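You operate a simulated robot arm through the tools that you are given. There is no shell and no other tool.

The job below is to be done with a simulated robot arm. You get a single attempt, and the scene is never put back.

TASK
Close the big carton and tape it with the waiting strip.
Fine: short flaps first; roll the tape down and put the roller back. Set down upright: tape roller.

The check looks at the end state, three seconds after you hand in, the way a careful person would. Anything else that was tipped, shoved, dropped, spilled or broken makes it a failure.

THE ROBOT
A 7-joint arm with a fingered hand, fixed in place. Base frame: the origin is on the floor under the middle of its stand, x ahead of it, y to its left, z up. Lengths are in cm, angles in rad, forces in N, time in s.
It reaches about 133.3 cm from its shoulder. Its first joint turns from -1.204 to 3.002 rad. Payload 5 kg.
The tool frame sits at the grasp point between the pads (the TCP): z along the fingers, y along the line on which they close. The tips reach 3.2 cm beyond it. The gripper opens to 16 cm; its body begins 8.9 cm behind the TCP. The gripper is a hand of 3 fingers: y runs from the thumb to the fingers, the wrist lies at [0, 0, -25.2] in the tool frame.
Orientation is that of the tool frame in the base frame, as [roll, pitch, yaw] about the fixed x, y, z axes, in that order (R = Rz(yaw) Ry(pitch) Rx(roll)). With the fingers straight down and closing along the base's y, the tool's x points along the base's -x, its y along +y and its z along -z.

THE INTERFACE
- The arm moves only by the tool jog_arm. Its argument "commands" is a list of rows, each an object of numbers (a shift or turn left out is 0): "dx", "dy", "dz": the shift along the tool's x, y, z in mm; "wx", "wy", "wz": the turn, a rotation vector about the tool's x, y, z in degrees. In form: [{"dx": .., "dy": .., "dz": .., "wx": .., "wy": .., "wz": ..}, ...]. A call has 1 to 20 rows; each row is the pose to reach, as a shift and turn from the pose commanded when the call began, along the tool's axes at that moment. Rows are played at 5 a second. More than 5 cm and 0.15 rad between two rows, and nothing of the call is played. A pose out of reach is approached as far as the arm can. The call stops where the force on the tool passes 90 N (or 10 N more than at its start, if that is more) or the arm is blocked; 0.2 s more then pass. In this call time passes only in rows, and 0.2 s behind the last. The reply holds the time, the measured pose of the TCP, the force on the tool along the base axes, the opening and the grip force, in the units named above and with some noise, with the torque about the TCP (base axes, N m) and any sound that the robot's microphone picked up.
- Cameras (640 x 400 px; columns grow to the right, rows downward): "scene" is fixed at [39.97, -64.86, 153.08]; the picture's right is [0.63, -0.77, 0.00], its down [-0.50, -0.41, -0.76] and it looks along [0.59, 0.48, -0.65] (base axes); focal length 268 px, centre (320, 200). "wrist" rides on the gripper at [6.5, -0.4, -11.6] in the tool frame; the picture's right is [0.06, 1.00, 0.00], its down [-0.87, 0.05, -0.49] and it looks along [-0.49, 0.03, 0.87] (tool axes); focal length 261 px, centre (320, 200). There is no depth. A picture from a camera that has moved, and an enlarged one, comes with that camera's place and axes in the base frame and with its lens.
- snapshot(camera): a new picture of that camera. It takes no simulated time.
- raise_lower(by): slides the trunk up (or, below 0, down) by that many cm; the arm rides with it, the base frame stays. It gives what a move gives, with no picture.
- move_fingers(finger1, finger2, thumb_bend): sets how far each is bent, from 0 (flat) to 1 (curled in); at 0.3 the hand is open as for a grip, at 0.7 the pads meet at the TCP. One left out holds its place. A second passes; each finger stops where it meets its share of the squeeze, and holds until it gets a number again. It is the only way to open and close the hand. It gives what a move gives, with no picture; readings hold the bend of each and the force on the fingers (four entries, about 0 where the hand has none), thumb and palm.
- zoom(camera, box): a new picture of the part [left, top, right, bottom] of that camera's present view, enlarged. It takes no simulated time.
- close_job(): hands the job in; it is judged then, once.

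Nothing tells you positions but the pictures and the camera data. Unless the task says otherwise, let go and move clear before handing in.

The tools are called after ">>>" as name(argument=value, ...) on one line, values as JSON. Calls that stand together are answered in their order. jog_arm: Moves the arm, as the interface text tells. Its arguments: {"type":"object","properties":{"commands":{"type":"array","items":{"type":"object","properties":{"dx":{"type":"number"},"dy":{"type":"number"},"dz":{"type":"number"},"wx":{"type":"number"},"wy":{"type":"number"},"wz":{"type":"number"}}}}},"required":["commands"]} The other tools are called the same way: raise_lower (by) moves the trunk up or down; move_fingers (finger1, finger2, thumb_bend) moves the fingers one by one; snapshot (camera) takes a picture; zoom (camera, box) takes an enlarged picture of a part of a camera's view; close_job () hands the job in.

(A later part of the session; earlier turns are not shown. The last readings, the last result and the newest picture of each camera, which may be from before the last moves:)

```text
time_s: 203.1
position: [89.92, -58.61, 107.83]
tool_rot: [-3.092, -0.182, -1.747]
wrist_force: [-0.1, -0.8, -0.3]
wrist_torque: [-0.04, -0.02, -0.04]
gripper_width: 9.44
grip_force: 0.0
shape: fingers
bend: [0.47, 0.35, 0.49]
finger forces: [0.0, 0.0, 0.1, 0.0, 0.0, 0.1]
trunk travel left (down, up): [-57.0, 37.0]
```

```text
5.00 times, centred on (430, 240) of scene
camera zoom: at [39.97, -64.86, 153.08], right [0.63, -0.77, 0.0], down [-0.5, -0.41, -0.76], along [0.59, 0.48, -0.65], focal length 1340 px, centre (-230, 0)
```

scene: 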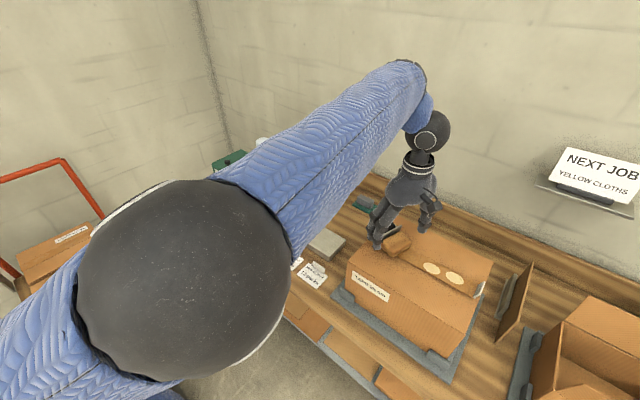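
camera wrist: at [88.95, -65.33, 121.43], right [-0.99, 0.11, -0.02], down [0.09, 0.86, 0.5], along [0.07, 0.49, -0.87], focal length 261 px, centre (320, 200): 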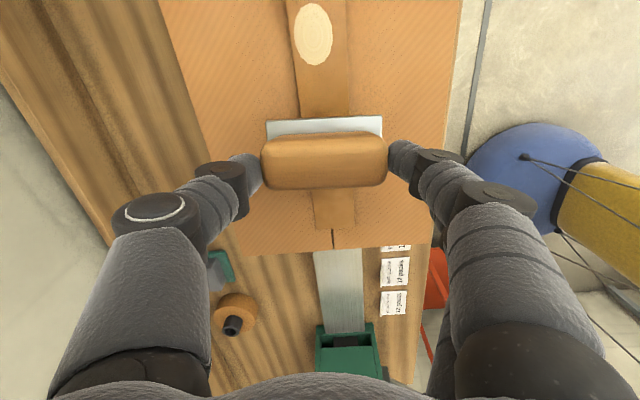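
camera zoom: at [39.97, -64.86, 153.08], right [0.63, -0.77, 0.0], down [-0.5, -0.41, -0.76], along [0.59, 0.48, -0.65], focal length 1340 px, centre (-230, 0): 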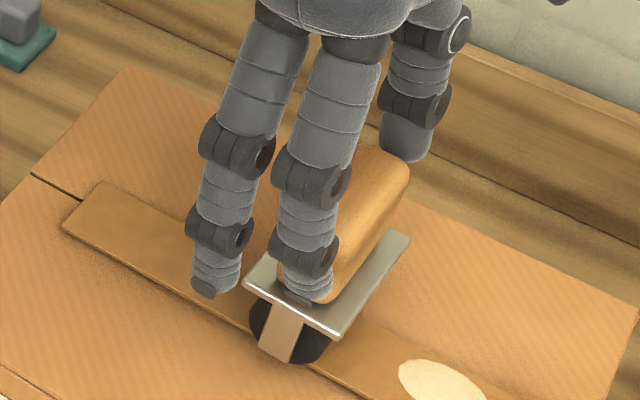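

It stands on its own. I'll back the hand off upward and swing it around into the same tilted, thin-side grip I used on the bench.

>>> jog_arm(commands=[{"dz": -33}, {"dz": -66}, {"dz": -98}, {"dx": 3, "dy": 6, "dz": -97, "wx": 1.65, "wy": -3.23, "wz": 7.02}, {"dx": 5, "dy": 12, "dz": -95, "wx": 3.3, "wy": -6.45, "wz": 14}, {"dx": 8, "dy": 18, "dz": -94, "wx": 4.95, "wy": -9.7, "wz": 21}, {"dx": 11, "dy": 25, "dz": -92, "wx": 6.6, "wy": -12.9, "wz": 28.1}, {"dx": 13, "dy": 31, "dz": -91, "wx": 8.25, "wy": -16.1, "wz": 35.1}, {"dx": 16, "dy": 37, "dz": -90, "wx": 9.9, "wy": -19.4, "wz": 42.1}, {"dx": 19, "dy": 43, "dz": -88, "wx": 11.55, "wy": -22.6, "wz": 49.1}, {"dx": 21, "dy": 49, "dz": -87, "wx": 13.2, "wy": -25.8, "wz": 56.1}, {"dx": 24, "dy": 55, "dz": -85, "wx": 14.85, "wy": -29, "wz": 63.2}, {"dx": 27, "dy": 62, "dz": -84, "wx": 16.5, "wy": -32.3, "wz": 70.2}, {"dx": 29, "dy": 68, "dz": -82, "wx": 18.2, "wy": -35.5, "wz": 77.2}, {"dx": 32, "dy": 74, "dz": -81, "wx": 19.8, "wy": -38.7, "wz": 84.2}])

>>> snapshot(camera="wrist")

>>> snapshot(camera="scene")

```text
time_s: 206.3
position: [81.95, -59.09, 116.05]
tool_rot: [3.141, 0.701, 3.069]
wrist_force: [0.5, 1.0, 0.2]
wrist_torque: [-0.01, -0.03, 0.05]
gripper_width: 9.5
grip_force: 0.1
shape: fingers
bend: [0.47, 0.35, 0.49]
finger forces: [0.0, 0.1, 0.1, 0.1, 0.0, 0.0]
out of reach, approached as far as the arm can: row 2, 3
trunk travel left (down, up): [-57.0, 37.0]
```

```text
taken
camera wrist: at [69.49, -58.47, 120.76], right [0.02, 1.0, -0.04], down [0.35, 0.03, 0.94], along [0.94, -0.04, -0.35], focal length 261 px, centre (320, 200)
```

wrist: 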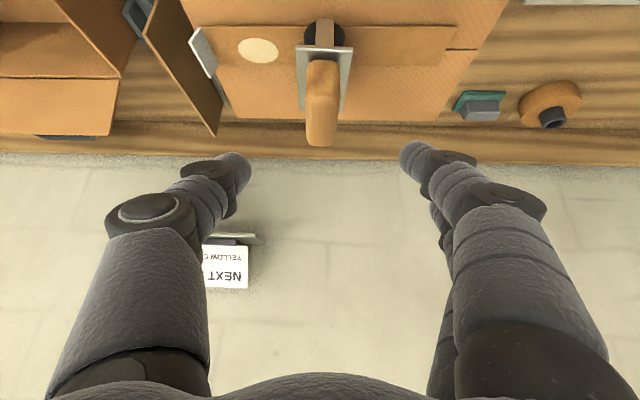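

```text
taken
```

scene: 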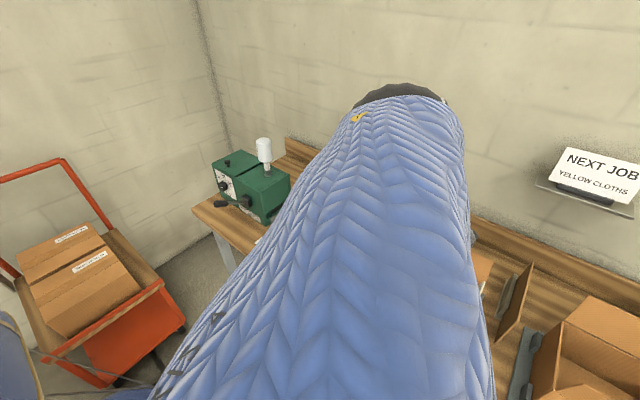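

The roller stands upright right ahead. I'll narrow the fingers and slide in along the hand's axis.

>>> move_fingers(finger1=0.55, finger2=0.55, thumb_bend=0.54)

>>> jog_arm(commands=[{"dx": 8, "dy": 1, "dz": 38}, {"dx": 15, "dy": 1.5, "dz": 72}])

>>> zoom(camera="wrist", box=[180, 20, 460, 220])

```text
time_s: 207.3
position: [81.91, -58.98, 116.11]
tool_rot: [3.141, 0.698, 3.072]
wrist_force: [0.2, -0.1, -0.4]
wrist_torque: [0.03, -0.02, 0.01]
gripper_width: 7.0
grip_force: 0.1
shape: fingers
bend: [0.55, 0.55, 0.54]
finger forces: [0.1, 0.0, 0.0, 0.0, 0.0, 0.0]
trunk travel left (down, up): [-57.0, 37.0]
```

```text
time_s: 207.9
position: [85.38, -59.15, 109.48]
tool_rot: [3.142, 0.696, 3.073]
wrist_force: [-0.7, 0.0, -0.4]
wrist_torque: [-0.01, 0.02, -0.02]
gripper_width: 6.94
grip_force: 0.1
shape: fingers
bend: [0.55, 0.55, 0.54]
finger forces: [0.0, 0.0, 0.0, 0.1, 0.0, 0.1]
trunk travel left (down, up): [-57.0, 37.0]
```

```text
2.00 times, centred on (320, 120) of wrist
camera zoom: at [72.96, -58.65, 114.24], right [0.02, 1.0, -0.04], down [0.35, 0.03, 0.93], along [0.94, -0.03, -0.35], focal length 521 px, centre (320, 360)
```

zoom: 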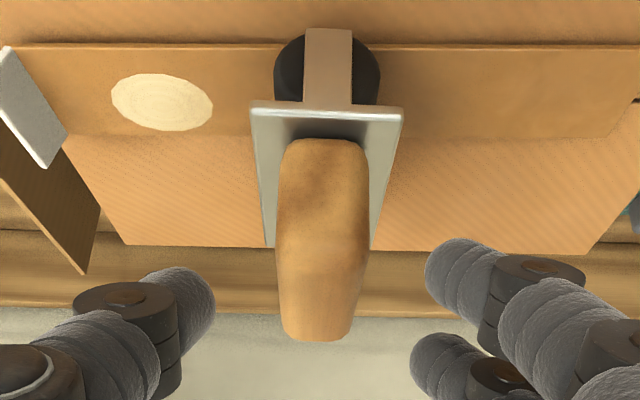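

>>> jog_arm(commands=[{"dy": 1, "dz": 17}, {"dy": 1, "dz": 33}])

>>> zoom(camera="wrist", box=[180, 20, 460, 220])

```text
time_s: 208.5
position: [87.52, -59.14, 106.9]
tool_rot: [-3.14, 0.697, 3.072]
wrist_force: [-0.7, 0.0, 0.0]
wrist_torque: [0.04, -0.03, -0.03]
gripper_width: 6.98
grip_force: 0.1
shape: fingers
bend: [0.55, 0.55, 0.54]
finger forces: [0.1, 0.0, 0.0, 0.0, 0.0, 0.0]
trunk travel left (down, up): [-57.0, 37.0]
```

```text
2.00 times, centred on (320, 120) of wrist
camera zoom: at [75.08, -58.62, 111.7], right [0.02, 1.0, -0.04], down [0.35, 0.03, 0.94], along [0.94, -0.03, -0.35], focal length 521 px, centre (320, 360)
```

zoom: 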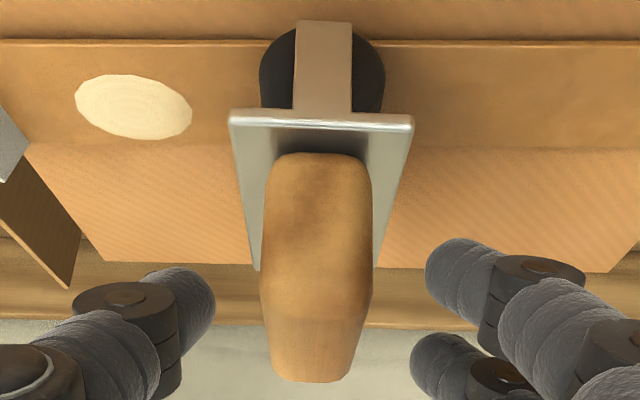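

Same relative pose as the good bench grip. Closing evenly.

>>> move_fingers(finger1=0.62, finger2=0.61, thumb_bend=0.61)

>>> zoom(camera="wrist", box=[180, 20, 460, 220])

```text
time_s: 209.5
position: [87.54, -59.24, 107.01]
tool_rot: [-3.141, 0.7, 3.075]
wrist_force: [0.7, -0.5, 0.9]
wrist_torque: [0.01, 0.0, -0.02]
gripper_width: 4.22
grip_force: 0.0
shape: fingers
bend: [0.62, 0.61, 0.61]
finger forces: [0.1, 0.0, 0.0, 0.0, 0.0, 0.1]
trunk travel left (down, up): [-57.0, 37.0]
```

```text
2.00 times, centred on (320, 120) of wrist
camera zoom: at [75.08, -58.56, 111.74], right [0.02, 1.0, -0.04], down [0.35, 0.03, 0.94], along [0.94, -0.03, -0.35], focal length 521 px, centre (320, 360)
```

zoom: 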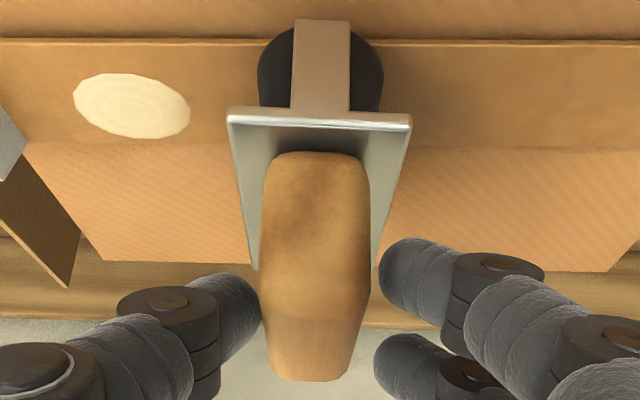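

>>> move_fingers(finger1=0.66, finger2=0.65, thumb_bend=0.64)

>>> move_fingers(finger1=0.75, finger2=0.74, thumb_bend=0.72)

>>> zoom(camera="wrist", box=[180, 20, 460, 220])

```text
time_s: 210.5
position: [87.64, -59.05, 106.99]
tool_rot: [3.141, 0.699, 3.074]
wrist_force: [0.8, -0.5, 0.2]
wrist_torque: [0.04, -0.03, -0.03]
gripper_width: 3.6
grip_force: 3.0
shape: fingers
bend: [0.64, 0.63, 0.63]
finger forces: [1.9, 1.4, 0.0, 0.0, 3.2, 0.1]
trunk travel left (down, up): [-57.0, 37.0]
```

```text
time_s: 211.5
position: [87.4, -59.19, 107.05]
tool_rot: [-3.139, 0.694, 3.073]
wrist_force: [0.1, 0.1, 0.1]
wrist_torque: [0.0, 0.06, 0.0]
gripper_width: 3.37
grip_force: 16.5
shape: fingers
bend: [0.65, 0.65, 0.66]
finger forces: [8.6, 7.7, 0.0, 0.0, 16.6, 0.0]
trunk travel left (down, up): [-57.0, 37.0]
```

```text
2.00 times, centred on (320, 120) of wrist
camera zoom: at [75.09, -58.58, 111.72], right [0.02, 1.0, -0.04], down [0.35, 0.03, 0.93], along [0.94, -0.03, -0.35], focal length 521 px, centre (320, 360)
```

zoom: 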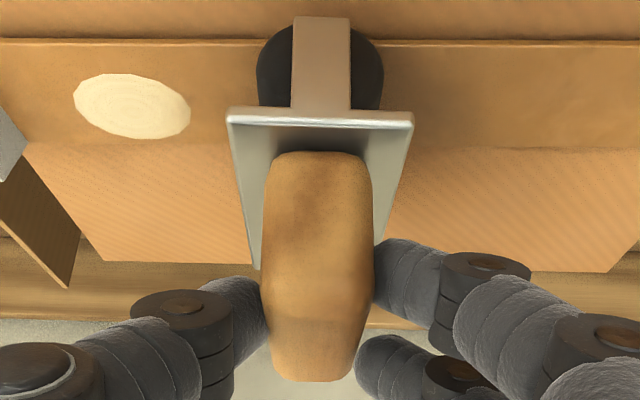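

A solid, symmetric grip at 16 N with the roller upright on the strip. I'll press lightly and roll slowly, checking forces as I go.

>>> jog_arm(commands=[{"dx": 0.6, "dz": 0.8}, {"dx": 0.3, "dy": -5, "dz": 1}, {"dx": 0.1, "dy": -10, "dz": 1.2}, {"dx": -0.2, "dy": -15, "dz": 1.4}])

>>> zoom(camera="wrist", box=[180, 20, 460, 220])

```text
time_s: 212.5
position: [87.41, -60.65, 107.1]
tool_rot: [3.141, 0.699, 3.073]
wrist_force: [0.0, 2.5, 0.5]
wrist_torque: [0.09, -0.01, 0.01]
gripper_width: 3.4
grip_force: 16.8
shape: fingers
bend: [0.65, 0.65, 0.66]
finger forces: [9.0, 8.5, 0.0, 0.0, 16.7, 0.0]
trunk travel left (down, up): [-57.0, 37.0]
```

```text
2.00 times, centred on (320, 120) of wrist
camera zoom: at [75.1, -60.1, 111.67], right [0.02, 1.0, -0.04], down [0.35, 0.03, 0.94], along [0.94, -0.03, -0.35], focal length 521 px, centre (320, 360)
```

zoom: 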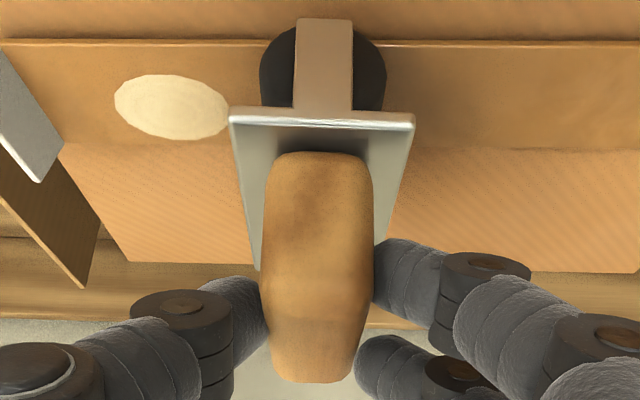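

The roller moves with the hand, with about 2.5 N of drag. Before going on, I'll verify the strip itself isn't being dragged.

>>> snapshot(camera="scene")

>>> snapshot(camera="wrist")

```text
taken
```

scene: 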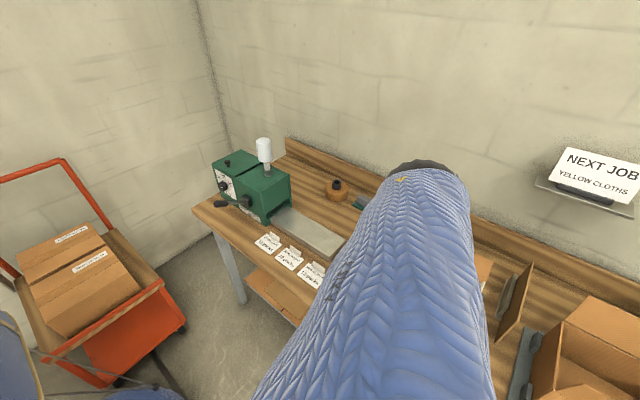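

```text
taken
camera wrist: at [75.1, -60.1, 111.67], right [0.02, 1.0, -0.04], down [0.35, 0.03, 0.94], along [0.94, -0.03, -0.35], focal length 261 px, centre (320, 200)
```

wrist: 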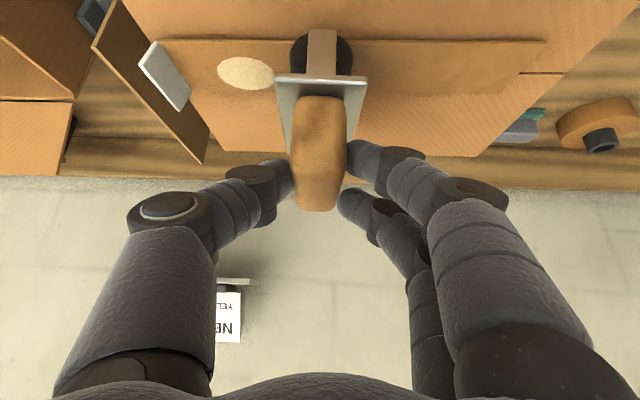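

The whole strip is visible and essentially in place. Dragging toward the tab could nudge it toward the edge, so I'll lift, reposition at the tab end, and roll toward the centre and far end instead.

>>> jog_arm(commands=[{"dx": -6.4, "dz": -7.7}, {"dx": -8.9, "dy": -42, "dz": -5.8}, {"dx": -10.8, "dy": -85, "dz": -4}, {"dx": -7.6, "dy": -85, "dz": -0.1}])

>>> zoom(camera="wrist", box=[180, 20, 460, 220])

```text
time_s: 213.5
position: [87.53, -69.16, 107.45]
tool_rot: [-3.141, 0.698, 3.073]
wrist_force: [-0.1, 0.1, -1.7]
wrist_torque: [0.03, 0.07, 0.04]
gripper_width: 3.4
grip_force: 16.4
shape: fingers
bend: [0.65, 0.65, 0.66]
finger forces: [8.4, 7.9, 0.0, 0.1, 16.5, 0.1]
trunk travel left (down, up): [-57.0, 37.0]
```

```text
2.00 times, centred on (320, 120) of wrist
camera zoom: at [75.1, -68.64, 112.07], right [0.02, 1.0, -0.04], down [0.35, 0.03, 0.94], along [0.94, -0.03, -0.35], focal length 521 px, centre (320, 360)
```

zoom: 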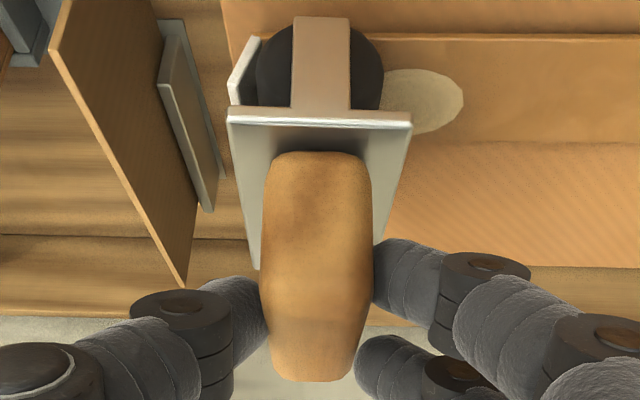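

Just clear of the tab. Lowering to light contact, then rolling toward the far end.

>>> jog_arm(commands=[{"dx": 0.2, "dy": 3}, {"dx": 1.8, "dy": 3, "dz": 1.9}, {"dx": 3.4, "dy": 3, "dz": 3.8}])

```text
time_s: 214.3
position: [87.59, -68.82, 107.12]
tool_rot: [-3.14, 0.7, 3.075]
wrist_force: [-1.5, -0.5, 6.4]
wrist_torque: [-0.06, -0.02, 0.01]
gripper_width: 3.35
grip_force: 17.9
shape: fingers
bend: [0.66, 0.65, 0.66]
finger forces: [8.7, 8.8, 0.0, 0.0, 18.5, 0.0]
trunk travel left (down, up): [-57.0, 37.0]
```

Contact is about 8 N; I'll ease it to roughly 4 N and roll the first stretch.

>>> jog_arm(commands=[{"dx": -0.9, "dz": -1.1}, {"dx": -0.5, "dy": 8, "dz": -1.5}, {"dx": -0.1, "dy": 16, "dz": -1.8}, {"dx": 0.3, "dy": 24, "dz": -2.2}, {"dx": 0.7, "dy": 32, "dz": -2.5}])

>>> zoom(camera="wrist", box=[140, 0, 500, 220])

```text
time_s: 215.5
position: [87.45, -65.5, 107.04]
tool_rot: [-3.14, 0.696, 3.072]
wrist_force: [0.7, -1.8, 3.0]
wrist_torque: [-0.13, -0.09, -0.02]
gripper_width: 3.36
grip_force: 17.8
shape: fingers
bend: [0.66, 0.65, 0.67]
finger forces: [8.0, 8.7, 0.0, 0.0, 18.7, 0.1]
trunk travel left (down, up): [-57.0, 37.0]
```

```text
1.78 times, centred on (320, 110) of wrist
camera zoom: at [75.05, -65.09, 111.75], right [0.02, 1.0, -0.04], down [0.35, 0.03, 0.93], along [0.94, -0.03, -0.35], focal length 463 px, centre (320, 360)
```

zoom: 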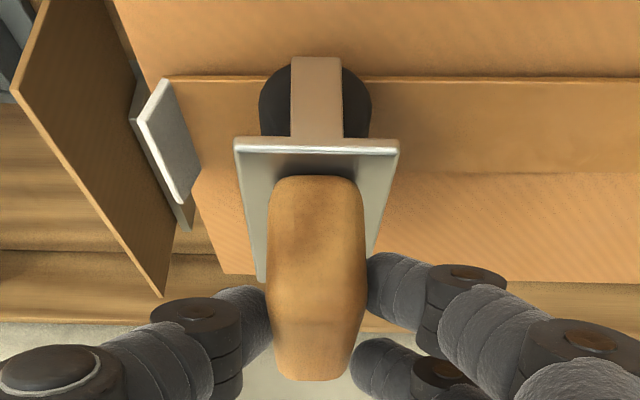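

Rolling works smoothly with about 2 N of drag and the last disc is gone. Continuing along the whole strip to its far end.

>>> jog_arm(commands=[{"dx": 0.5, "dy": 9, "dz": -0.4}, {"dx": 0.9, "dy": 18, "dz": -0.8}, {"dx": 1.4, "dy": 27, "dz": -1.2}, {"dx": 1.9, "dy": 36, "dz": -1.6}, {"dx": 2.3, "dy": 45, "dz": -2}, {"dx": 2.8, "dy": 54, "dz": -2.4}, {"dx": 3.3, "dy": 63, "dz": -2.8}, {"dx": 3.8, "dy": 72, "dz": -3.2}, {"dx": 4.2, "dy": 81, "dz": -3.5}, {"dx": 4.7, "dy": 90, "dz": -3.9}])

>>> zoom(camera="wrist", box=[140, 0, 500, 220])

```text
time_s: 217.7
position: [87.59, -56.63, 107.06]
tool_rot: [-3.141, 0.698, 3.073]
wrist_force: [0.0, -0.4, -2.4]
wrist_torque: [0.01, 0.03, 0.0]
gripper_width: 3.37
grip_force: 16.6
shape: fingers
bend: [0.66, 0.65, 0.67]
finger forces: [8.8, 8.0, 0.1, 0.0, 17.2, 0.0]
trunk travel left (down, up): [-57.0, 37.0]
```

```text
1.78 times, centred on (320, 110) of wrist
camera zoom: at [75.16, -56.1, 111.73], right [0.02, 1.0, -0.04], down [0.35, 0.03, 0.93], along [0.94, -0.03, -0.35], focal length 463 px, centre (320, 360)
```

zoom: 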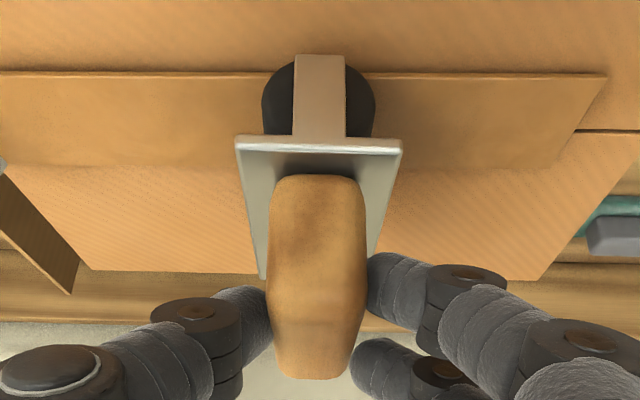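

Contact was lost mid-way since the lid is slightly lower there. I'll lower 2–3 mm to regain light pressure and continue.

>>> jog_arm(commands=[{"dx": 1, "dz": 1.2}, {"dx": 1.9, "dz": 2.3}])

>>> jog_arm(commands=[{"dx": 0.6, "dz": 0.8}, {"dx": 1, "dz": 1.2}])

```text
time_s: 218.3
position: [87.46, -56.69, 106.93]
tool_rot: [-3.14, 0.7, 3.072]
wrist_force: [-1.6, 0.3, 4.5]
wrist_torque: [-0.05, -0.08, 0.0]
gripper_width: 3.37
grip_force: 17.8
shape: fingers
bend: [0.66, 0.65, 0.67]
finger forces: [8.8, 8.8, 0.0, 0.1, 18.3, 0.1]
trunk travel left (down, up): [-57.0, 37.0]
```

```text
time_s: 218.9
position: [87.46, -56.52, 106.9]
tool_rot: [-3.141, 0.702, 3.073]
wrist_force: [0.6, -1.7, 13.0]
wrist_torque: [-0.12, -0.23, -0.02]
gripper_width: 3.33
grip_force: 18.7
shape: fingers
bend: [0.66, 0.65, 0.67]
finger forces: [8.7, 9.2, 0.1, 0.0, 19.7, 0.0]
trunk travel left (down, up): [-57.0, 37.0]
```

That's firmer than needed, so I'll ease back and roll the remaining stretch to the far end.

>>> jog_arm(commands=[{"dx": -0.8, "dz": -0.9}, {"dx": -0.3, "dy": 9, "dz": -1.3}, {"dx": 0.1, "dy": 18, "dz": -1.7}, {"dx": 0.6, "dy": 27, "dz": -2.1}, {"dx": 1.1, "dy": 36, "dz": -2.5}])

>>> jog_arm(commands=[{"dx": 0.5, "dy": 9, "dz": -0.4}, {"dx": 0.9, "dy": 18, "dz": -0.8}, {"dx": 1.4, "dy": 27, "dz": -1.2}, {"dx": 1.9, "dy": 36, "dz": -1.6}, {"dx": 2.2, "dy": 44, "dz": -2}])

>>> snapshot(camera="wrist")

>>> zoom(camera="wrist", box=[140, 0, 500, 220])

```text
time_s: 220.1
position: [87.61, -52.97, 106.84]
tool_rot: [-3.139, 0.698, 3.073]
wrist_force: [0.5, -2.7, 9.8]
wrist_torque: [-0.26, -0.16, -0.05]
gripper_width: 3.34
grip_force: 18.9
shape: fingers
bend: [0.66, 0.65, 0.67]
finger forces: [8.6, 8.9, 0.0, 0.0, 21.0, 0.1]
trunk travel left (down, up): [-57.0, 37.0]
```

```text
time_s: 221.3
position: [87.52, -48.51, 106.71]
tool_rot: [-3.141, 0.696, 3.074]
wrist_force: [-0.6, -1.7, 2.6]
wrist_torque: [-0.15, -0.09, -0.05]
gripper_width: 3.35
grip_force: 18.2
shape: fingers
bend: [0.66, 0.65, 0.67]
finger forces: [9.0, 8.5, 0.0, 0.0, 19.3, 0.0]
trunk travel left (down, up): [-57.0, 37.0]
```

```text
taken
camera wrist: at [75.12, -48.07, 111.48], right [0.02, 1.0, -0.04], down [0.35, 0.03, 0.93], along [0.94, -0.03, -0.35], focal length 261 px, centre (320, 200)
```

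wrist: 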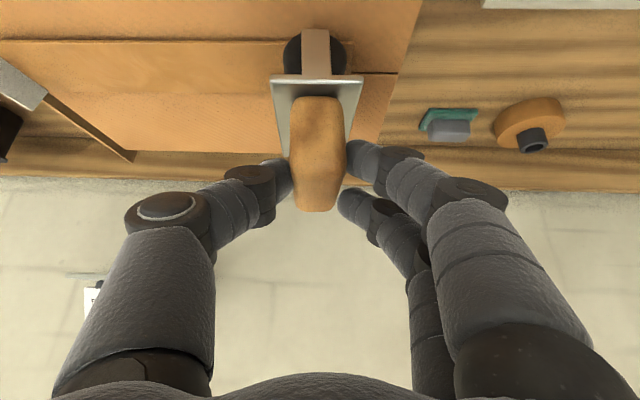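

```text
1.78 times, centred on (320, 110) of wrist
camera zoom: at [75.12, -48.07, 111.48], right [0.02, 1.0, -0.04], down [0.35, 0.03, 0.93], along [0.94, -0.03, -0.35], focal length 463 px, centre (320, 360)
```

zoom: 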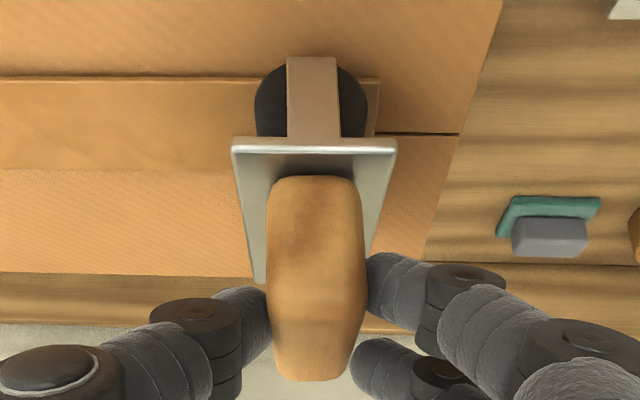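

The strip is rolled nearly to its far end. I'll finish the last bit, lift, and re-roll the middle stretch where contact was lost.

>>> jog_arm(commands=[{"dx": 0.4, "dy": 7, "dz": -0.3}, {"dx": 0.8, "dy": 15, "dz": -0.7}, {"dx": -5.6, "dy": 15, "dz": -8.4}])

>>> jog_arm(commands=[{"dx": -2.5, "dy": -45, "dz": 2}, {"dx": -5, "dy": -90, "dz": 4}, {"dx": -7.5, "dy": -135, "dz": 6}, {"dx": -9.4, "dy": -180, "dz": 7.9}, {"dx": -6, "dy": -180, "dz": 12}])

```text
time_s: 222.1
position: [87.56, -47.07, 107.81]
tool_rot: [3.141, 0.695, 3.071]
wrist_force: [-0.4, 0.4, -2.0]
wrist_torque: [0.01, 0.06, -0.01]
gripper_width: 3.35
grip_force: 17.1
shape: fingers
bend: [0.65, 0.65, 0.67]
finger forces: [9.2, 7.7, 0.1, 0.1, 17.0, 0.0]
trunk travel left (down, up): [-57.0, 37.0]
```

```text
time_s: 223.3
position: [87.52, -65.1, 107.37]
tool_rot: [-3.14, 0.695, 3.074]
wrist_force: [-0.6, -0.2, -2.0]
wrist_torque: [0.0, 0.1, 0.02]
gripper_width: 3.39
grip_force: 16.7
shape: fingers
bend: [0.66, 0.65, 0.67]
finger forces: [9.0, 7.6, 0.0, 0.0, 16.9, 0.0]
trunk travel left (down, up): [-57.0, 37.0]
```

>>> jog_arm(commands=[{"dx": 1.2, "dz": 1.4}, {"dx": 2.3, "dz": 2.7}, {"dx": 2.8, "dy": 9, "dz": 2.4}, {"dx": 3.3, "dy": 18, "dz": 2.1}, {"dx": 3.9, "dy": 27, "dz": 1.8}])

>>> jog_arm(commands=[{"dx": 0.5, "dy": 9, "dz": -0.3}, {"dx": 1.1, "dy": 18, "dz": -0.6}, {"dx": 1.6, "dy": 27, "dz": -0.9}, {"dx": 2.1, "dy": 36, "dz": -1.2}, {"dx": 2.6, "dy": 45, "dz": -1.6}, {"dx": 3.2, "dy": 54, "dz": -1.9}])

>>> zoom(camera="wrist", box=[140, 0, 500, 220])

```text
time_s: 224.5
position: [87.58, -62.28, 106.88]
tool_rot: [3.141, 0.699, 3.072]
wrist_force: [0.7, -2.2, 9.7]
wrist_torque: [-0.29, -0.17, -0.04]
gripper_width: 3.35
grip_force: 18.6
shape: fingers
bend: [0.66, 0.65, 0.67]
finger forces: [7.7, 8.8, 0.0, 0.0, 20.2, 0.1]
trunk travel left (down, up): [-57.0, 37.0]
```

```text
time_s: 225.9
position: [87.49, -56.97, 106.74]
tool_rot: [-3.141, 0.696, 3.073]
wrist_force: [1.3, -2.0, 3.3]
wrist_torque: [-0.22, -0.14, -0.01]
gripper_width: 3.34
grip_force: 17.3
shape: fingers
bend: [0.65, 0.64, 0.67]
finger forces: [8.3, 7.7, 0.0, 0.0, 19.2, 0.0]
trunk travel left (down, up): [-57.0, 37.0]
```

```text
1.78 times, centred on (320, 110) of wrist
camera zoom: at [75.07, -56.47, 111.46], right [0.02, 1.0, -0.04], down [0.35, 0.03, 0.93], along [0.94, -0.03, -0.35], focal length 463 px, centre (320, 360)
```

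zoom: 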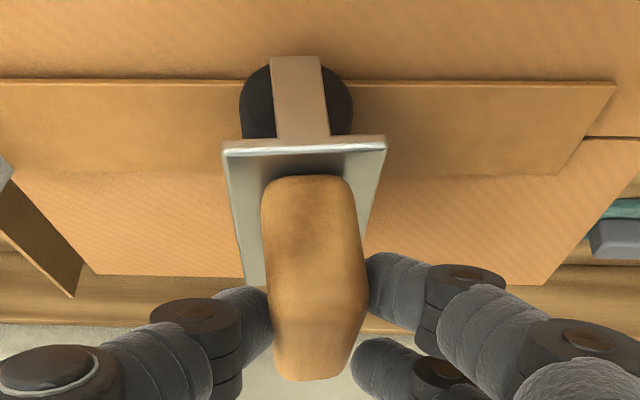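

The strip is fully rolled. The roller lags a little in the grip (about 7°), so a short roll back will straighten it before I lift.

>>> jog_arm(commands=[{"dx": -0.4, "dy": -7, "dz": 0.4}, {"dx": -0.8, "dy": -14, "dz": 0.8}])

>>> zoom(camera="wrist", box=[140, 0, 500, 220])

```text
time_s: 226.5
position: [87.45, -58.26, 106.89]
tool_rot: [-3.141, 0.699, 3.074]
wrist_force: [-0.6, 2.6, 8.7]
wrist_torque: [0.27, -0.13, 0.02]
gripper_width: 3.35
grip_force: 18.4
shape: fingers
bend: [0.66, 0.66, 0.67]
finger forces: [10.1, 10.2, 0.1, 0.1, 17.1, 0.1]
trunk travel left (down, up): [-57.0, 37.0]
```

```text
1.78 times, centred on (320, 110) of wrist
camera zoom: at [75.09, -57.87, 111.59], right [0.02, 1.0, -0.04], down [0.35, 0.03, 0.94], along [0.94, -0.03, -0.35], focal length 463 px, centre (320, 360)
```

zoom: 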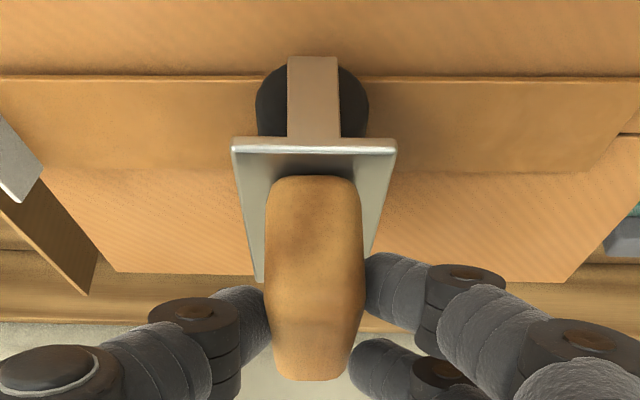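

The roller is straight in the grip again. Lifting it clear and heading back toward its place on the bench, turning the hand on the way.

>>> jog_arm(commands=[{"dx": -19.5, "dz": -23.4}, {"dx": -39, "dz": -46.7}, {"dx": -47.6, "dy": 39.5, "dz": -39.5, "wx": -4.34, "wz": -5.17}, {"dx": -56.2, "dy": 79, "dz": -32.3, "wx": -8.7, "wz": -10.3}, {"dx": -64.7, "dy": 118.4, "dz": -25.2, "wx": -13, "wz": -15.5}, {"dx": -73.3, "dy": 157.9, "dz": -18, "wx": -17.4, "wz": -20.7}, {"dx": -81.9, "dy": 197.4, "dz": -10.8, "wx": -21.7, "wz": -25.9}, {"dx": -90.5, "dy": 236.9, "dz": -3.7, "wx": -26, "wz": -31}, {"dx": -99, "dy": 276.3, "dz": 3.5, "wx": -30.4, "wz": -36.2}, {"dx": -107.6, "dy": 315.8, "dz": 10.7, "wx": -34.7, "wz": -41.4}])

>>> snapshot(camera="wrist")

>>> snapshot(camera="scene")

```text
time_s: 228.7
position: [98.79, -27.31, 112.69]
tool_rot: [-3.141, 0.694, -2.268]
wrist_force: [0.1, 0.5, -2.4]
wrist_torque: [-0.02, 0.03, 0.01]
gripper_width: 3.36
grip_force: 16.3
shape: fingers
bend: [0.66, 0.66, 0.67]
finger forces: [8.3, 7.2, 0.0, 0.0, 15.9, 0.0]
trunk travel left (down, up): [-57.0, 37.0]
```

```text
taken
camera wrist: at [91.08, -37.16, 117.47], right [-0.8, 0.6, -0.04], down [0.18, 0.31, 0.93], along [0.58, 0.74, -0.35], focal length 261 px, centre (320, 200)
```

wrist: 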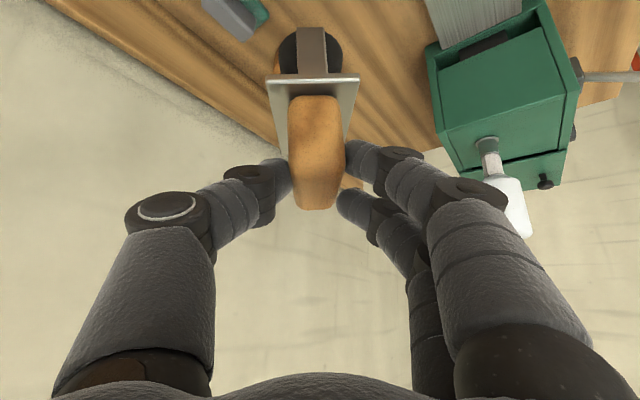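

```text
taken
```

scene: 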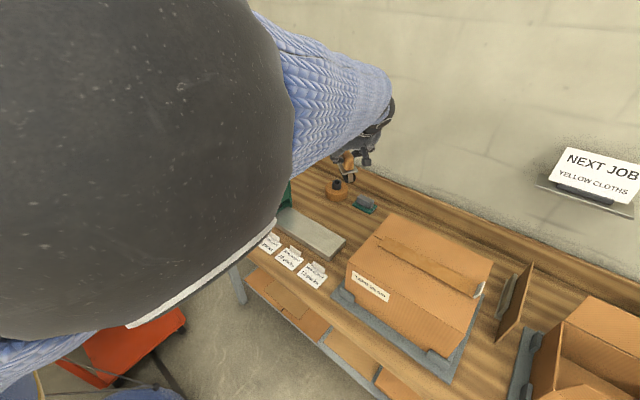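

The carton is in clear view. I'll check the taped strip.

>>> zoom(camera="scene", box=[335, 200, 515, 360])

>>> zoom(camera="scene", box=[440, 255, 500, 305])

>>> zoom(camera="scene", box=[375, 220, 435, 270])

```text
2.50 times, centred on (425, 280) of scene
camera zoom: at [39.97, -64.86, 153.08], right [0.63, -0.77, 0.0], down [-0.5, -0.41, -0.76], along [0.59, 0.48, -0.65], focal length 670 px, centre (58, 0)
```

zoom: 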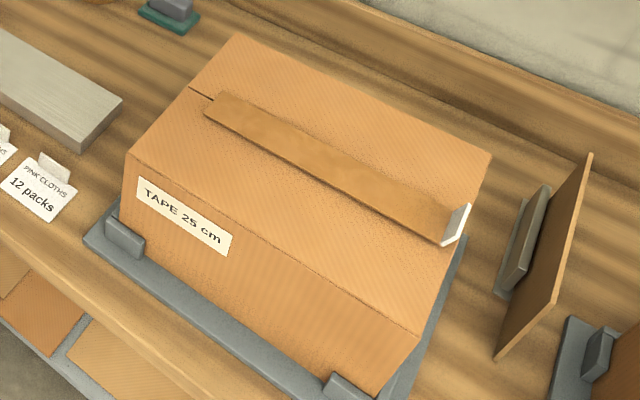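

```text
8.00 times, centred on (470, 280) of scene
camera zoom: at [39.97, -64.86, 153.08], right [0.63, -0.77, 0.0], down [-0.5, -0.41, -0.76], along [0.59, 0.48, -0.65], focal length 2143 px, centre (-880, -440)
```

zoom: 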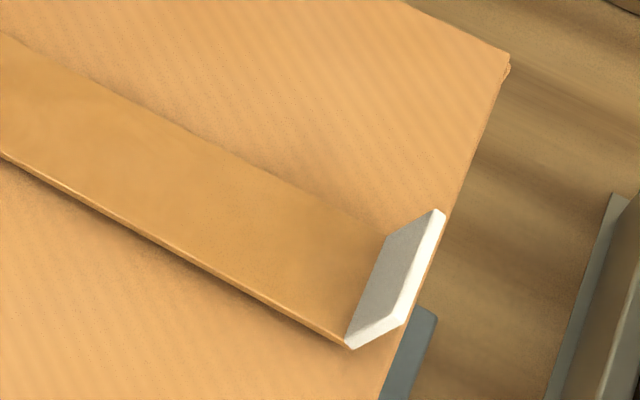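

```text
8.00 times, centred on (405, 245) of scene
camera zoom: at [39.97, -64.86, 153.08], right [0.63, -0.77, 0.0], down [-0.5, -0.41, -0.76], along [0.59, 0.48, -0.65], focal length 2143 px, centre (-360, -160)
```

zoom: 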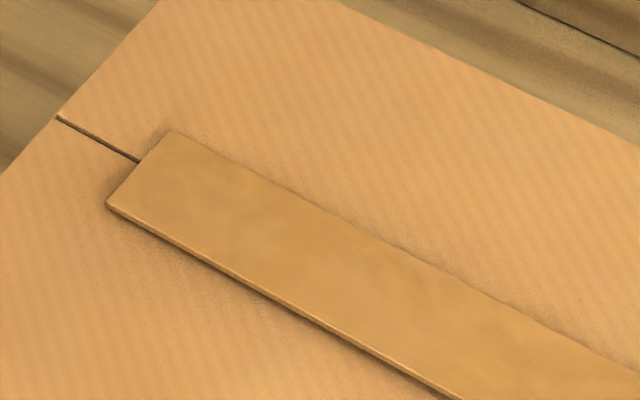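

The strip is bonded flat over the seam and has not moved. Now for the roller: lowering the trunk to the earlier pick-up height and moving above its original spot.

>>> raise_lower(by=-12)

>>> jog_arm(commands=[{"dx": -12, "dy": 0.5, "dz": 35, "wx": -2.1, "wz": -2.6}, {"dx": -24, "dy": 1, "dz": 70, "wx": -4.3, "wz": -5.1}, {"dx": -36.5, "dy": 1.3, "dz": 105, "wx": -6.4, "wz": -7.7}])

>>> snapshot(camera="wrist")

>>> snapshot(camera="scene")

```text
time_s: 230.2
position: [98.7, -27.62, 100.88]
tool_rot: [3.141, 0.697, -2.269]
wrist_force: [-0.1, -0.2, -2.9]
wrist_torque: [-0.03, 0.03, -0.01]
gripper_width: 3.34
grip_force: 16.2
shape: fingers
bend: [0.66, 0.66, 0.67]
finger forces: [8.4, 7.2, 0.0, 0.0, 15.8, 0.0]
trunk travel left (down, up): [-45.0, 49.0]
```

```text
time_s: 231.0
position: [104.89, -20.25, 95.04]
tool_rot: [3.141, 0.695, -2.094]
wrist_force: [0.4, -0.1, -2.1]
wrist_torque: [-0.02, 0.06, 0.04]
gripper_width: 3.3
grip_force: 15.7
shape: fingers
bend: [0.66, 0.66, 0.67]
finger forces: [8.2, 7.2, 0.0, 0.0, 15.8, 0.1]
trunk travel left (down, up): [-45.0, 49.0]
```

```text
taken
camera wrist: at [98.99, -31.13, 99.69], right [-0.89, 0.46, -0.04], down [0.13, 0.33, 0.93], along [0.44, 0.83, -0.35], focal length 261 px, centre (320, 200)
```

wrist: 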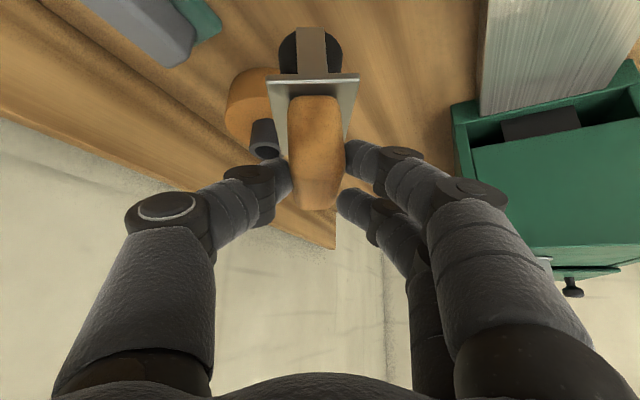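

```text
taken
```

scene: 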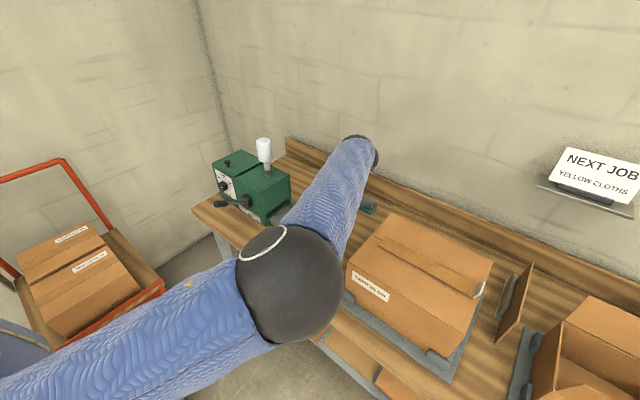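

The 60° heading was reachable, so I'll try turning 15° more to bring the roller closer to its original orientation.

>>> jog_arm(commands=[{"dx": -1.1, "dy": -2, "dz": 1, "wx": -4.8, "wz": -5.8}, {"dx": -2.2, "dy": -3.9, "dz": 1.9, "wx": -9.6, "wz": -11.5}])

>>> snapshot(camera="wrist")

```text
time_s: 231.6
position: [103.41, -20.58, 95.27]
tool_rot: [-3.135, 0.7, -1.829]
wrist_force: [0.0, 0.2, -2.3]
wrist_torque: [-0.08, 0.02, 0.0]
gripper_width: 3.36
grip_force: 15.1
shape: fingers
bend: [0.66, 0.66, 0.67]
finger forces: [8.2, 7.1, 0.0, 0.1, 15.6, 0.0]
out of reach, approached as far as the arm can: row 2
trunk travel left (down, up): [-45.0, 49.0]
```

```text
taken
camera wrist: at [100.5, -32.67, 99.96], right [-0.98, 0.21, -0.05], down [0.03, 0.35, 0.94], along [0.22, 0.91, -0.35], focal length 261 px, centre (320, 200)
```

wrist: 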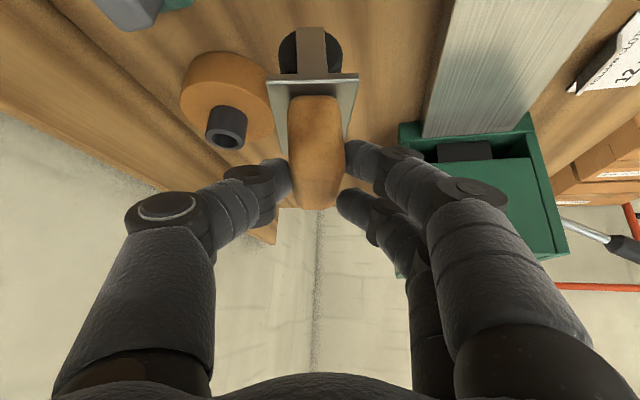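

At 75° the arm falls 2 cm short in x. I'll compromise at about 67°, which should put the roller on its original spot.

>>> jog_arm(commands=[{"dx": -3.5, "dy": -7, "dz": 3, "wx": 2.6, "wz": 3.1}, {"dx": -7.1, "dy": -14.7, "dz": 6, "wx": 5.3, "wz": 6.3}])

>>> zoom(camera="wrist", box=[140, 0, 500, 220])

```text
time_s: 232.2
position: [105.17, -20.07, 95.08]
tool_rot: [3.141, 0.696, -1.975]
wrist_force: [-0.9, 0.3, -2.2]
wrist_torque: [-0.03, 0.03, 0.0]
gripper_width: 3.34
grip_force: 15.6
shape: fingers
bend: [0.66, 0.66, 0.67]
finger forces: [8.2, 7.0, 0.0, 0.0, 15.5, 0.0]
trunk travel left (down, up): [-45.0, 49.0]
```

```text
1.78 times, centred on (320, 110) of wrist
camera zoom: at [100.59, -31.62, 99.77], right [-0.94, 0.35, -0.04], down [0.09, 0.34, 0.93], along [0.34, 0.87, -0.35], focal length 463 px, centre (320, 360)
```

zoom: 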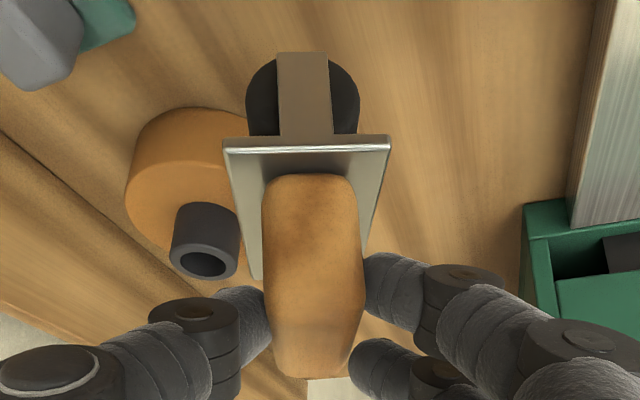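

In reach, and right over the original spot. The roller leans about 3° in the grip compared with when it stood freely, so I'll correct that tilt before setting it down.

>>> jog_arm(commands=[{"wx": -2.3, "wz": 1.9}])

>>> zoom(camera="wrist", box=[140, 0, 500, 220])

>>> zoom(camera="scene", box=[310, 130, 410, 220])

```text
time_s: 232.6
position: [104.58, -20.1, 95.04]
tool_rot: [3.078, 0.697, -2.019]
wrist_force: [0.6, 0.6, -1.9]
wrist_torque: [-0.02, 0.03, 0.05]
gripper_width: 3.33
grip_force: 15.4
shape: fingers
bend: [0.66, 0.66, 0.67]
finger forces: [8.1, 7.1, 0.0, 0.0, 15.6, 0.1]
out of reach, approached as far as the arm can: row 1
trunk travel left (down, up): [-45.0, 49.0]
```

```text
1.78 times, centred on (320, 110) of wrist
camera zoom: at [100.28, -31.87, 99.73], right [-0.94, 0.35, 0.01], down [0.13, 0.32, 0.94], along [0.32, 0.88, -0.35], focal length 463 px, centre (320, 360)
```

zoom: 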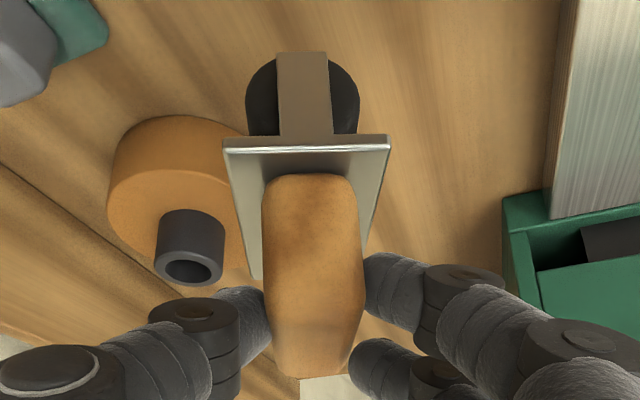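

```text
4.44 times, centred on (360, 175) of scene
camera zoom: at [39.97, -64.86, 153.08], right [0.63, -0.77, 0.0], down [-0.5, -0.41, -0.76], along [0.59, 0.48, -0.65], focal length 1191 px, centre (142, 311)
```

zoom: 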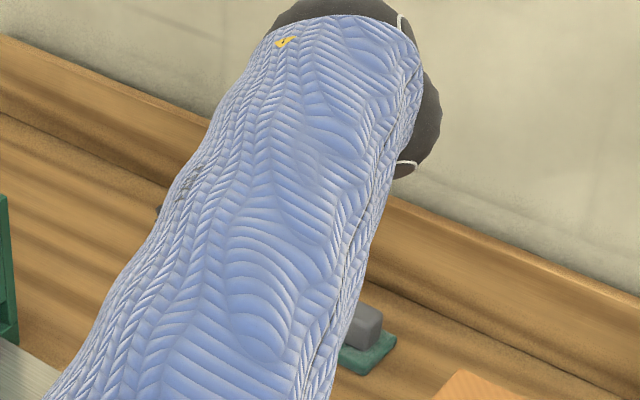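

The plate now matches its free-standing attitude. I'm about 7 cm above the bench, so I'll lower straight down and feel for contact.

>>> jog_arm(commands=[{"dx": 13, "dy": -1, "dz": 15.5}, {"dx": 26, "dy": -2, "dz": 31}, {"dx": 38.5, "dy": -2.9, "dz": 45.9}])

>>> jog_arm(commands=[{"dx": 1.9, "dy": -0.1, "dz": 2.3}, {"dx": 3.9, "dy": -0.3, "dz": 4.6}])

>>> zoom(camera="wrist", box=[140, 0, 500, 220])

```text
time_s: 233.4
position: [104.16, -20.45, 89.14]
tool_rot: [3.078, 0.698, -2.017]
wrist_force: [0.5, -1.0, -2.3]
wrist_torque: [-0.01, 0.01, -0.02]
gripper_width: 3.32
grip_force: 15.1
shape: fingers
bend: [0.66, 0.66, 0.67]
finger forces: [8.2, 6.9, 0.1, 0.0, 15.6, 0.0]
out of reach, approached as far as the arm can: row 3
trunk travel left (down, up): [-45.0, 49.0]
```

```text
time_s: 234.0
position: [104.06, -20.37, 88.76]
tool_rot: [3.077, 0.7, -2.016]
wrist_force: [-0.3, -0.9, 3.7]
wrist_torque: [0.2, -0.03, 0.0]
gripper_width: 3.32
grip_force: 18.5
shape: fingers
bend: [0.66, 0.66, 0.67]
finger forces: [7.6, 11.4, 0.0, 0.1, 17.4, 0.0]
trunk travel left (down, up): [-45.0, 49.0]
```

```text
1.78 times, centred on (320, 110) of wrist
camera zoom: at [99.73, -32.08, 93.33], right [-0.94, 0.35, 0.01], down [0.13, 0.32, 0.94], along [0.33, 0.88, -0.35], focal length 463 px, centre (320, 360)
```

zoom: 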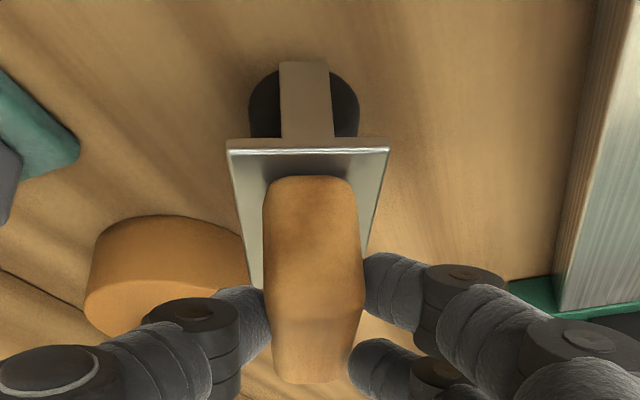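

Contact at about 6 N. I'll unload most of it, trim the remaining 1.5° of lean, and then open the hand evenly.

>>> jog_arm(commands=[{"dx": -0.8, "dz": -1, "wx": 0.6, "wz": -0.5}, {"dx": -1, "dz": -1.2, "wx": 1.1, "wz": -1}])

>>> zoom(camera="wrist", box=[140, 0, 500, 220])

```text
time_s: 234.6
position: [104.24, -20.42, 88.66]
tool_rot: [3.109, 0.695, -1.995]
wrist_force: [-1.5, -1.3, 2.1]
wrist_torque: [0.19, 0.12, 0.08]
gripper_width: 3.37
grip_force: 17.5
shape: fingers
bend: [0.66, 0.66, 0.67]
finger forces: [7.8, 11.9, 0.0, 0.0, 16.1, 0.1]
trunk travel left (down, up): [-45.0, 49.0]
```

```text
1.78 times, centred on (320, 110) of wrist
camera zoom: at [99.78, -31.96, 93.43], right [-0.94, 0.35, -0.02], down [0.11, 0.33, 0.94], along [0.33, 0.88, -0.35], focal length 463 px, centre (320, 360)
```

zoom: 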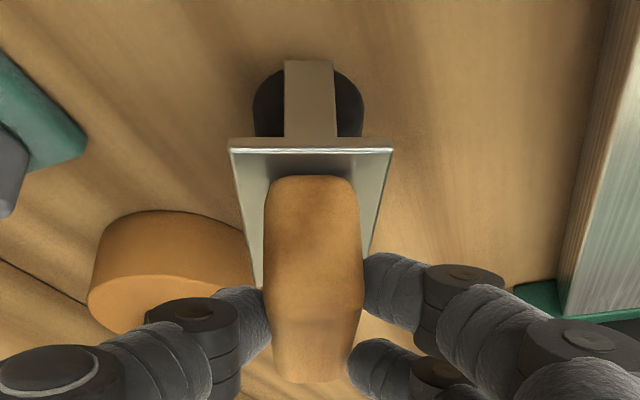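

>>> jog_arm(commands=[{"dx": -0.6, "dz": -0.8}])

>>> move_fingers(finger1=0.6, finger2=0.6, thumb_bend=0.61)

>>> zoom(camera="wrist", box=[140, 0, 500, 220])

```text
time_s: 235.0
position: [104.2, -20.51, 88.83]
tool_rot: [3.108, 0.697, -1.996]
wrist_force: [-0.3, 0.0, -0.1]
wrist_torque: [0.12, 0.02, 0.03]
gripper_width: 3.32
grip_force: 17.2
shape: fingers
bend: [0.66, 0.66, 0.67]
finger forces: [7.5, 10.6, 0.1, 0.0, 16.4, 0.0]
trunk travel left (down, up): [-45.0, 49.0]
```

```text
time_s: 236.0
position: [104.09, -20.42, 88.84]
tool_rot: [3.11, 0.697, -1.994]
wrist_force: [0.1, 0.5, -0.4]
wrist_torque: [-0.03, 0.01, -0.01]
gripper_width: 4.54
grip_force: 0.7
shape: fingers
bend: [0.6, 0.6, 0.61]
finger forces: [0.1, 0.0, 0.0, 0.0, 0.3, 0.0]
trunk travel left (down, up): [-45.0, 49.0]
```

```text
1.78 times, centred on (320, 110) of wrist
camera zoom: at [99.8, -31.99, 93.53], right [-0.94, 0.35, -0.02], down [0.11, 0.33, 0.94], along [0.33, 0.88, -0.35], focal length 463 px, centre (320, 360)
```

zoom: 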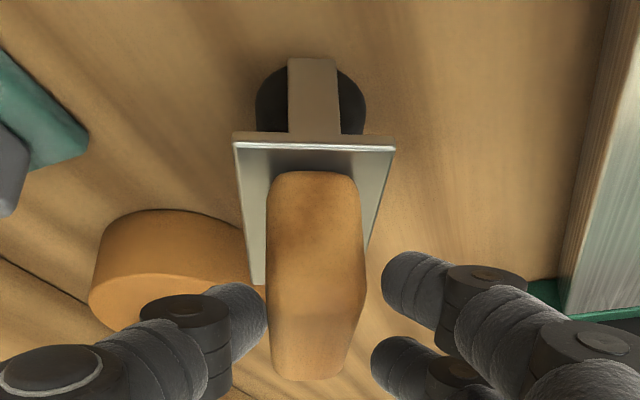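

The fingers are clear and the thumb barely touches. I'll ease the thumb away slowly and watch whether the roller stands on its own.

>>> move_fingers(thumb_bend=0.595)

>>> zoom(camera="wrist", box=[140, 0, 500, 220])

```text
time_s: 237.0
position: [104.19, -20.39, 88.79]
tool_rot: [3.109, 0.697, -1.995]
wrist_force: [-0.2, 0.0, 0.1]
wrist_torque: [-0.05, -0.05, -0.02]
gripper_width: 4.92
grip_force: 0.1
shape: fingers
bend: [0.6, 0.6, 0.59]
finger forces: [0.1, 0.0, 0.0, 0.0, 0.1, 0.0]
trunk travel left (down, up): [-45.0, 49.0]
```

```text
1.78 times, centred on (320, 110) of wrist
camera zoom: at [99.8, -31.99, 93.53], right [-0.94, 0.35, -0.02], down [0.11, 0.33, 0.94], along [0.33, 0.88, -0.35], focal length 463 px, centre (320, 360)
```

zoom: 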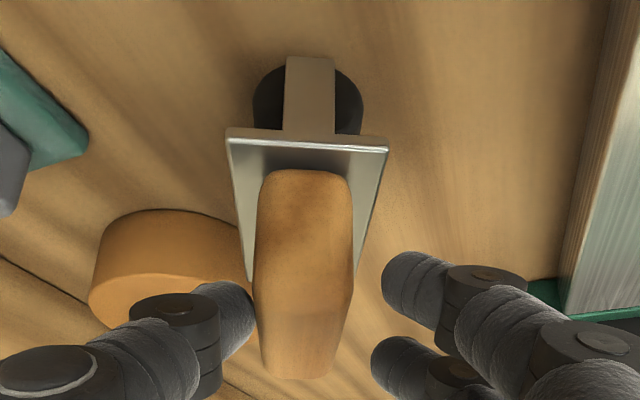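

>>> move_fingers(thumb_bend=0.58)

>>> zoom(camera="wrist", box=[140, 0, 500, 220])

```text
time_s: 238.0
position: [104.26, -20.41, 88.88]
tool_rot: [3.109, 0.697, -1.995]
wrist_force: [0.2, -0.3, 0.0]
wrist_torque: [0.0, 0.01, -0.02]
gripper_width: 5.28
grip_force: 0.0
shape: fingers
bend: [0.6, 0.6, 0.57]
finger forces: [0.1, 0.0, 0.1, 0.1, 0.0, 0.1]
trunk travel left (down, up): [-45.0, 49.0]
```

```text
1.78 times, centred on (320, 110) of wrist
camera zoom: at [99.8, -31.99, 93.53], right [-0.94, 0.35, -0.02], down [0.11, 0.33, 0.94], along [0.33, 0.88, -0.35], focal length 463 px, centre (320, 360)
```

zoom: 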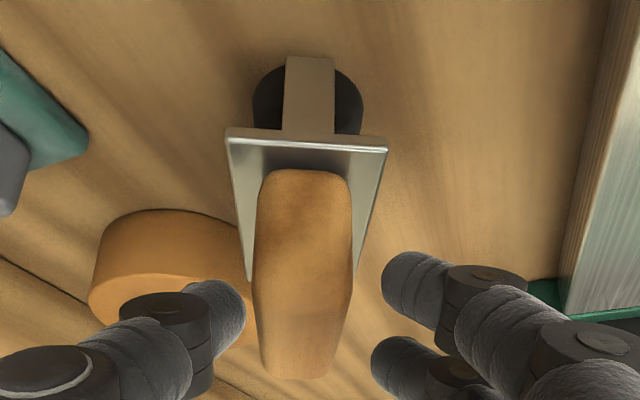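

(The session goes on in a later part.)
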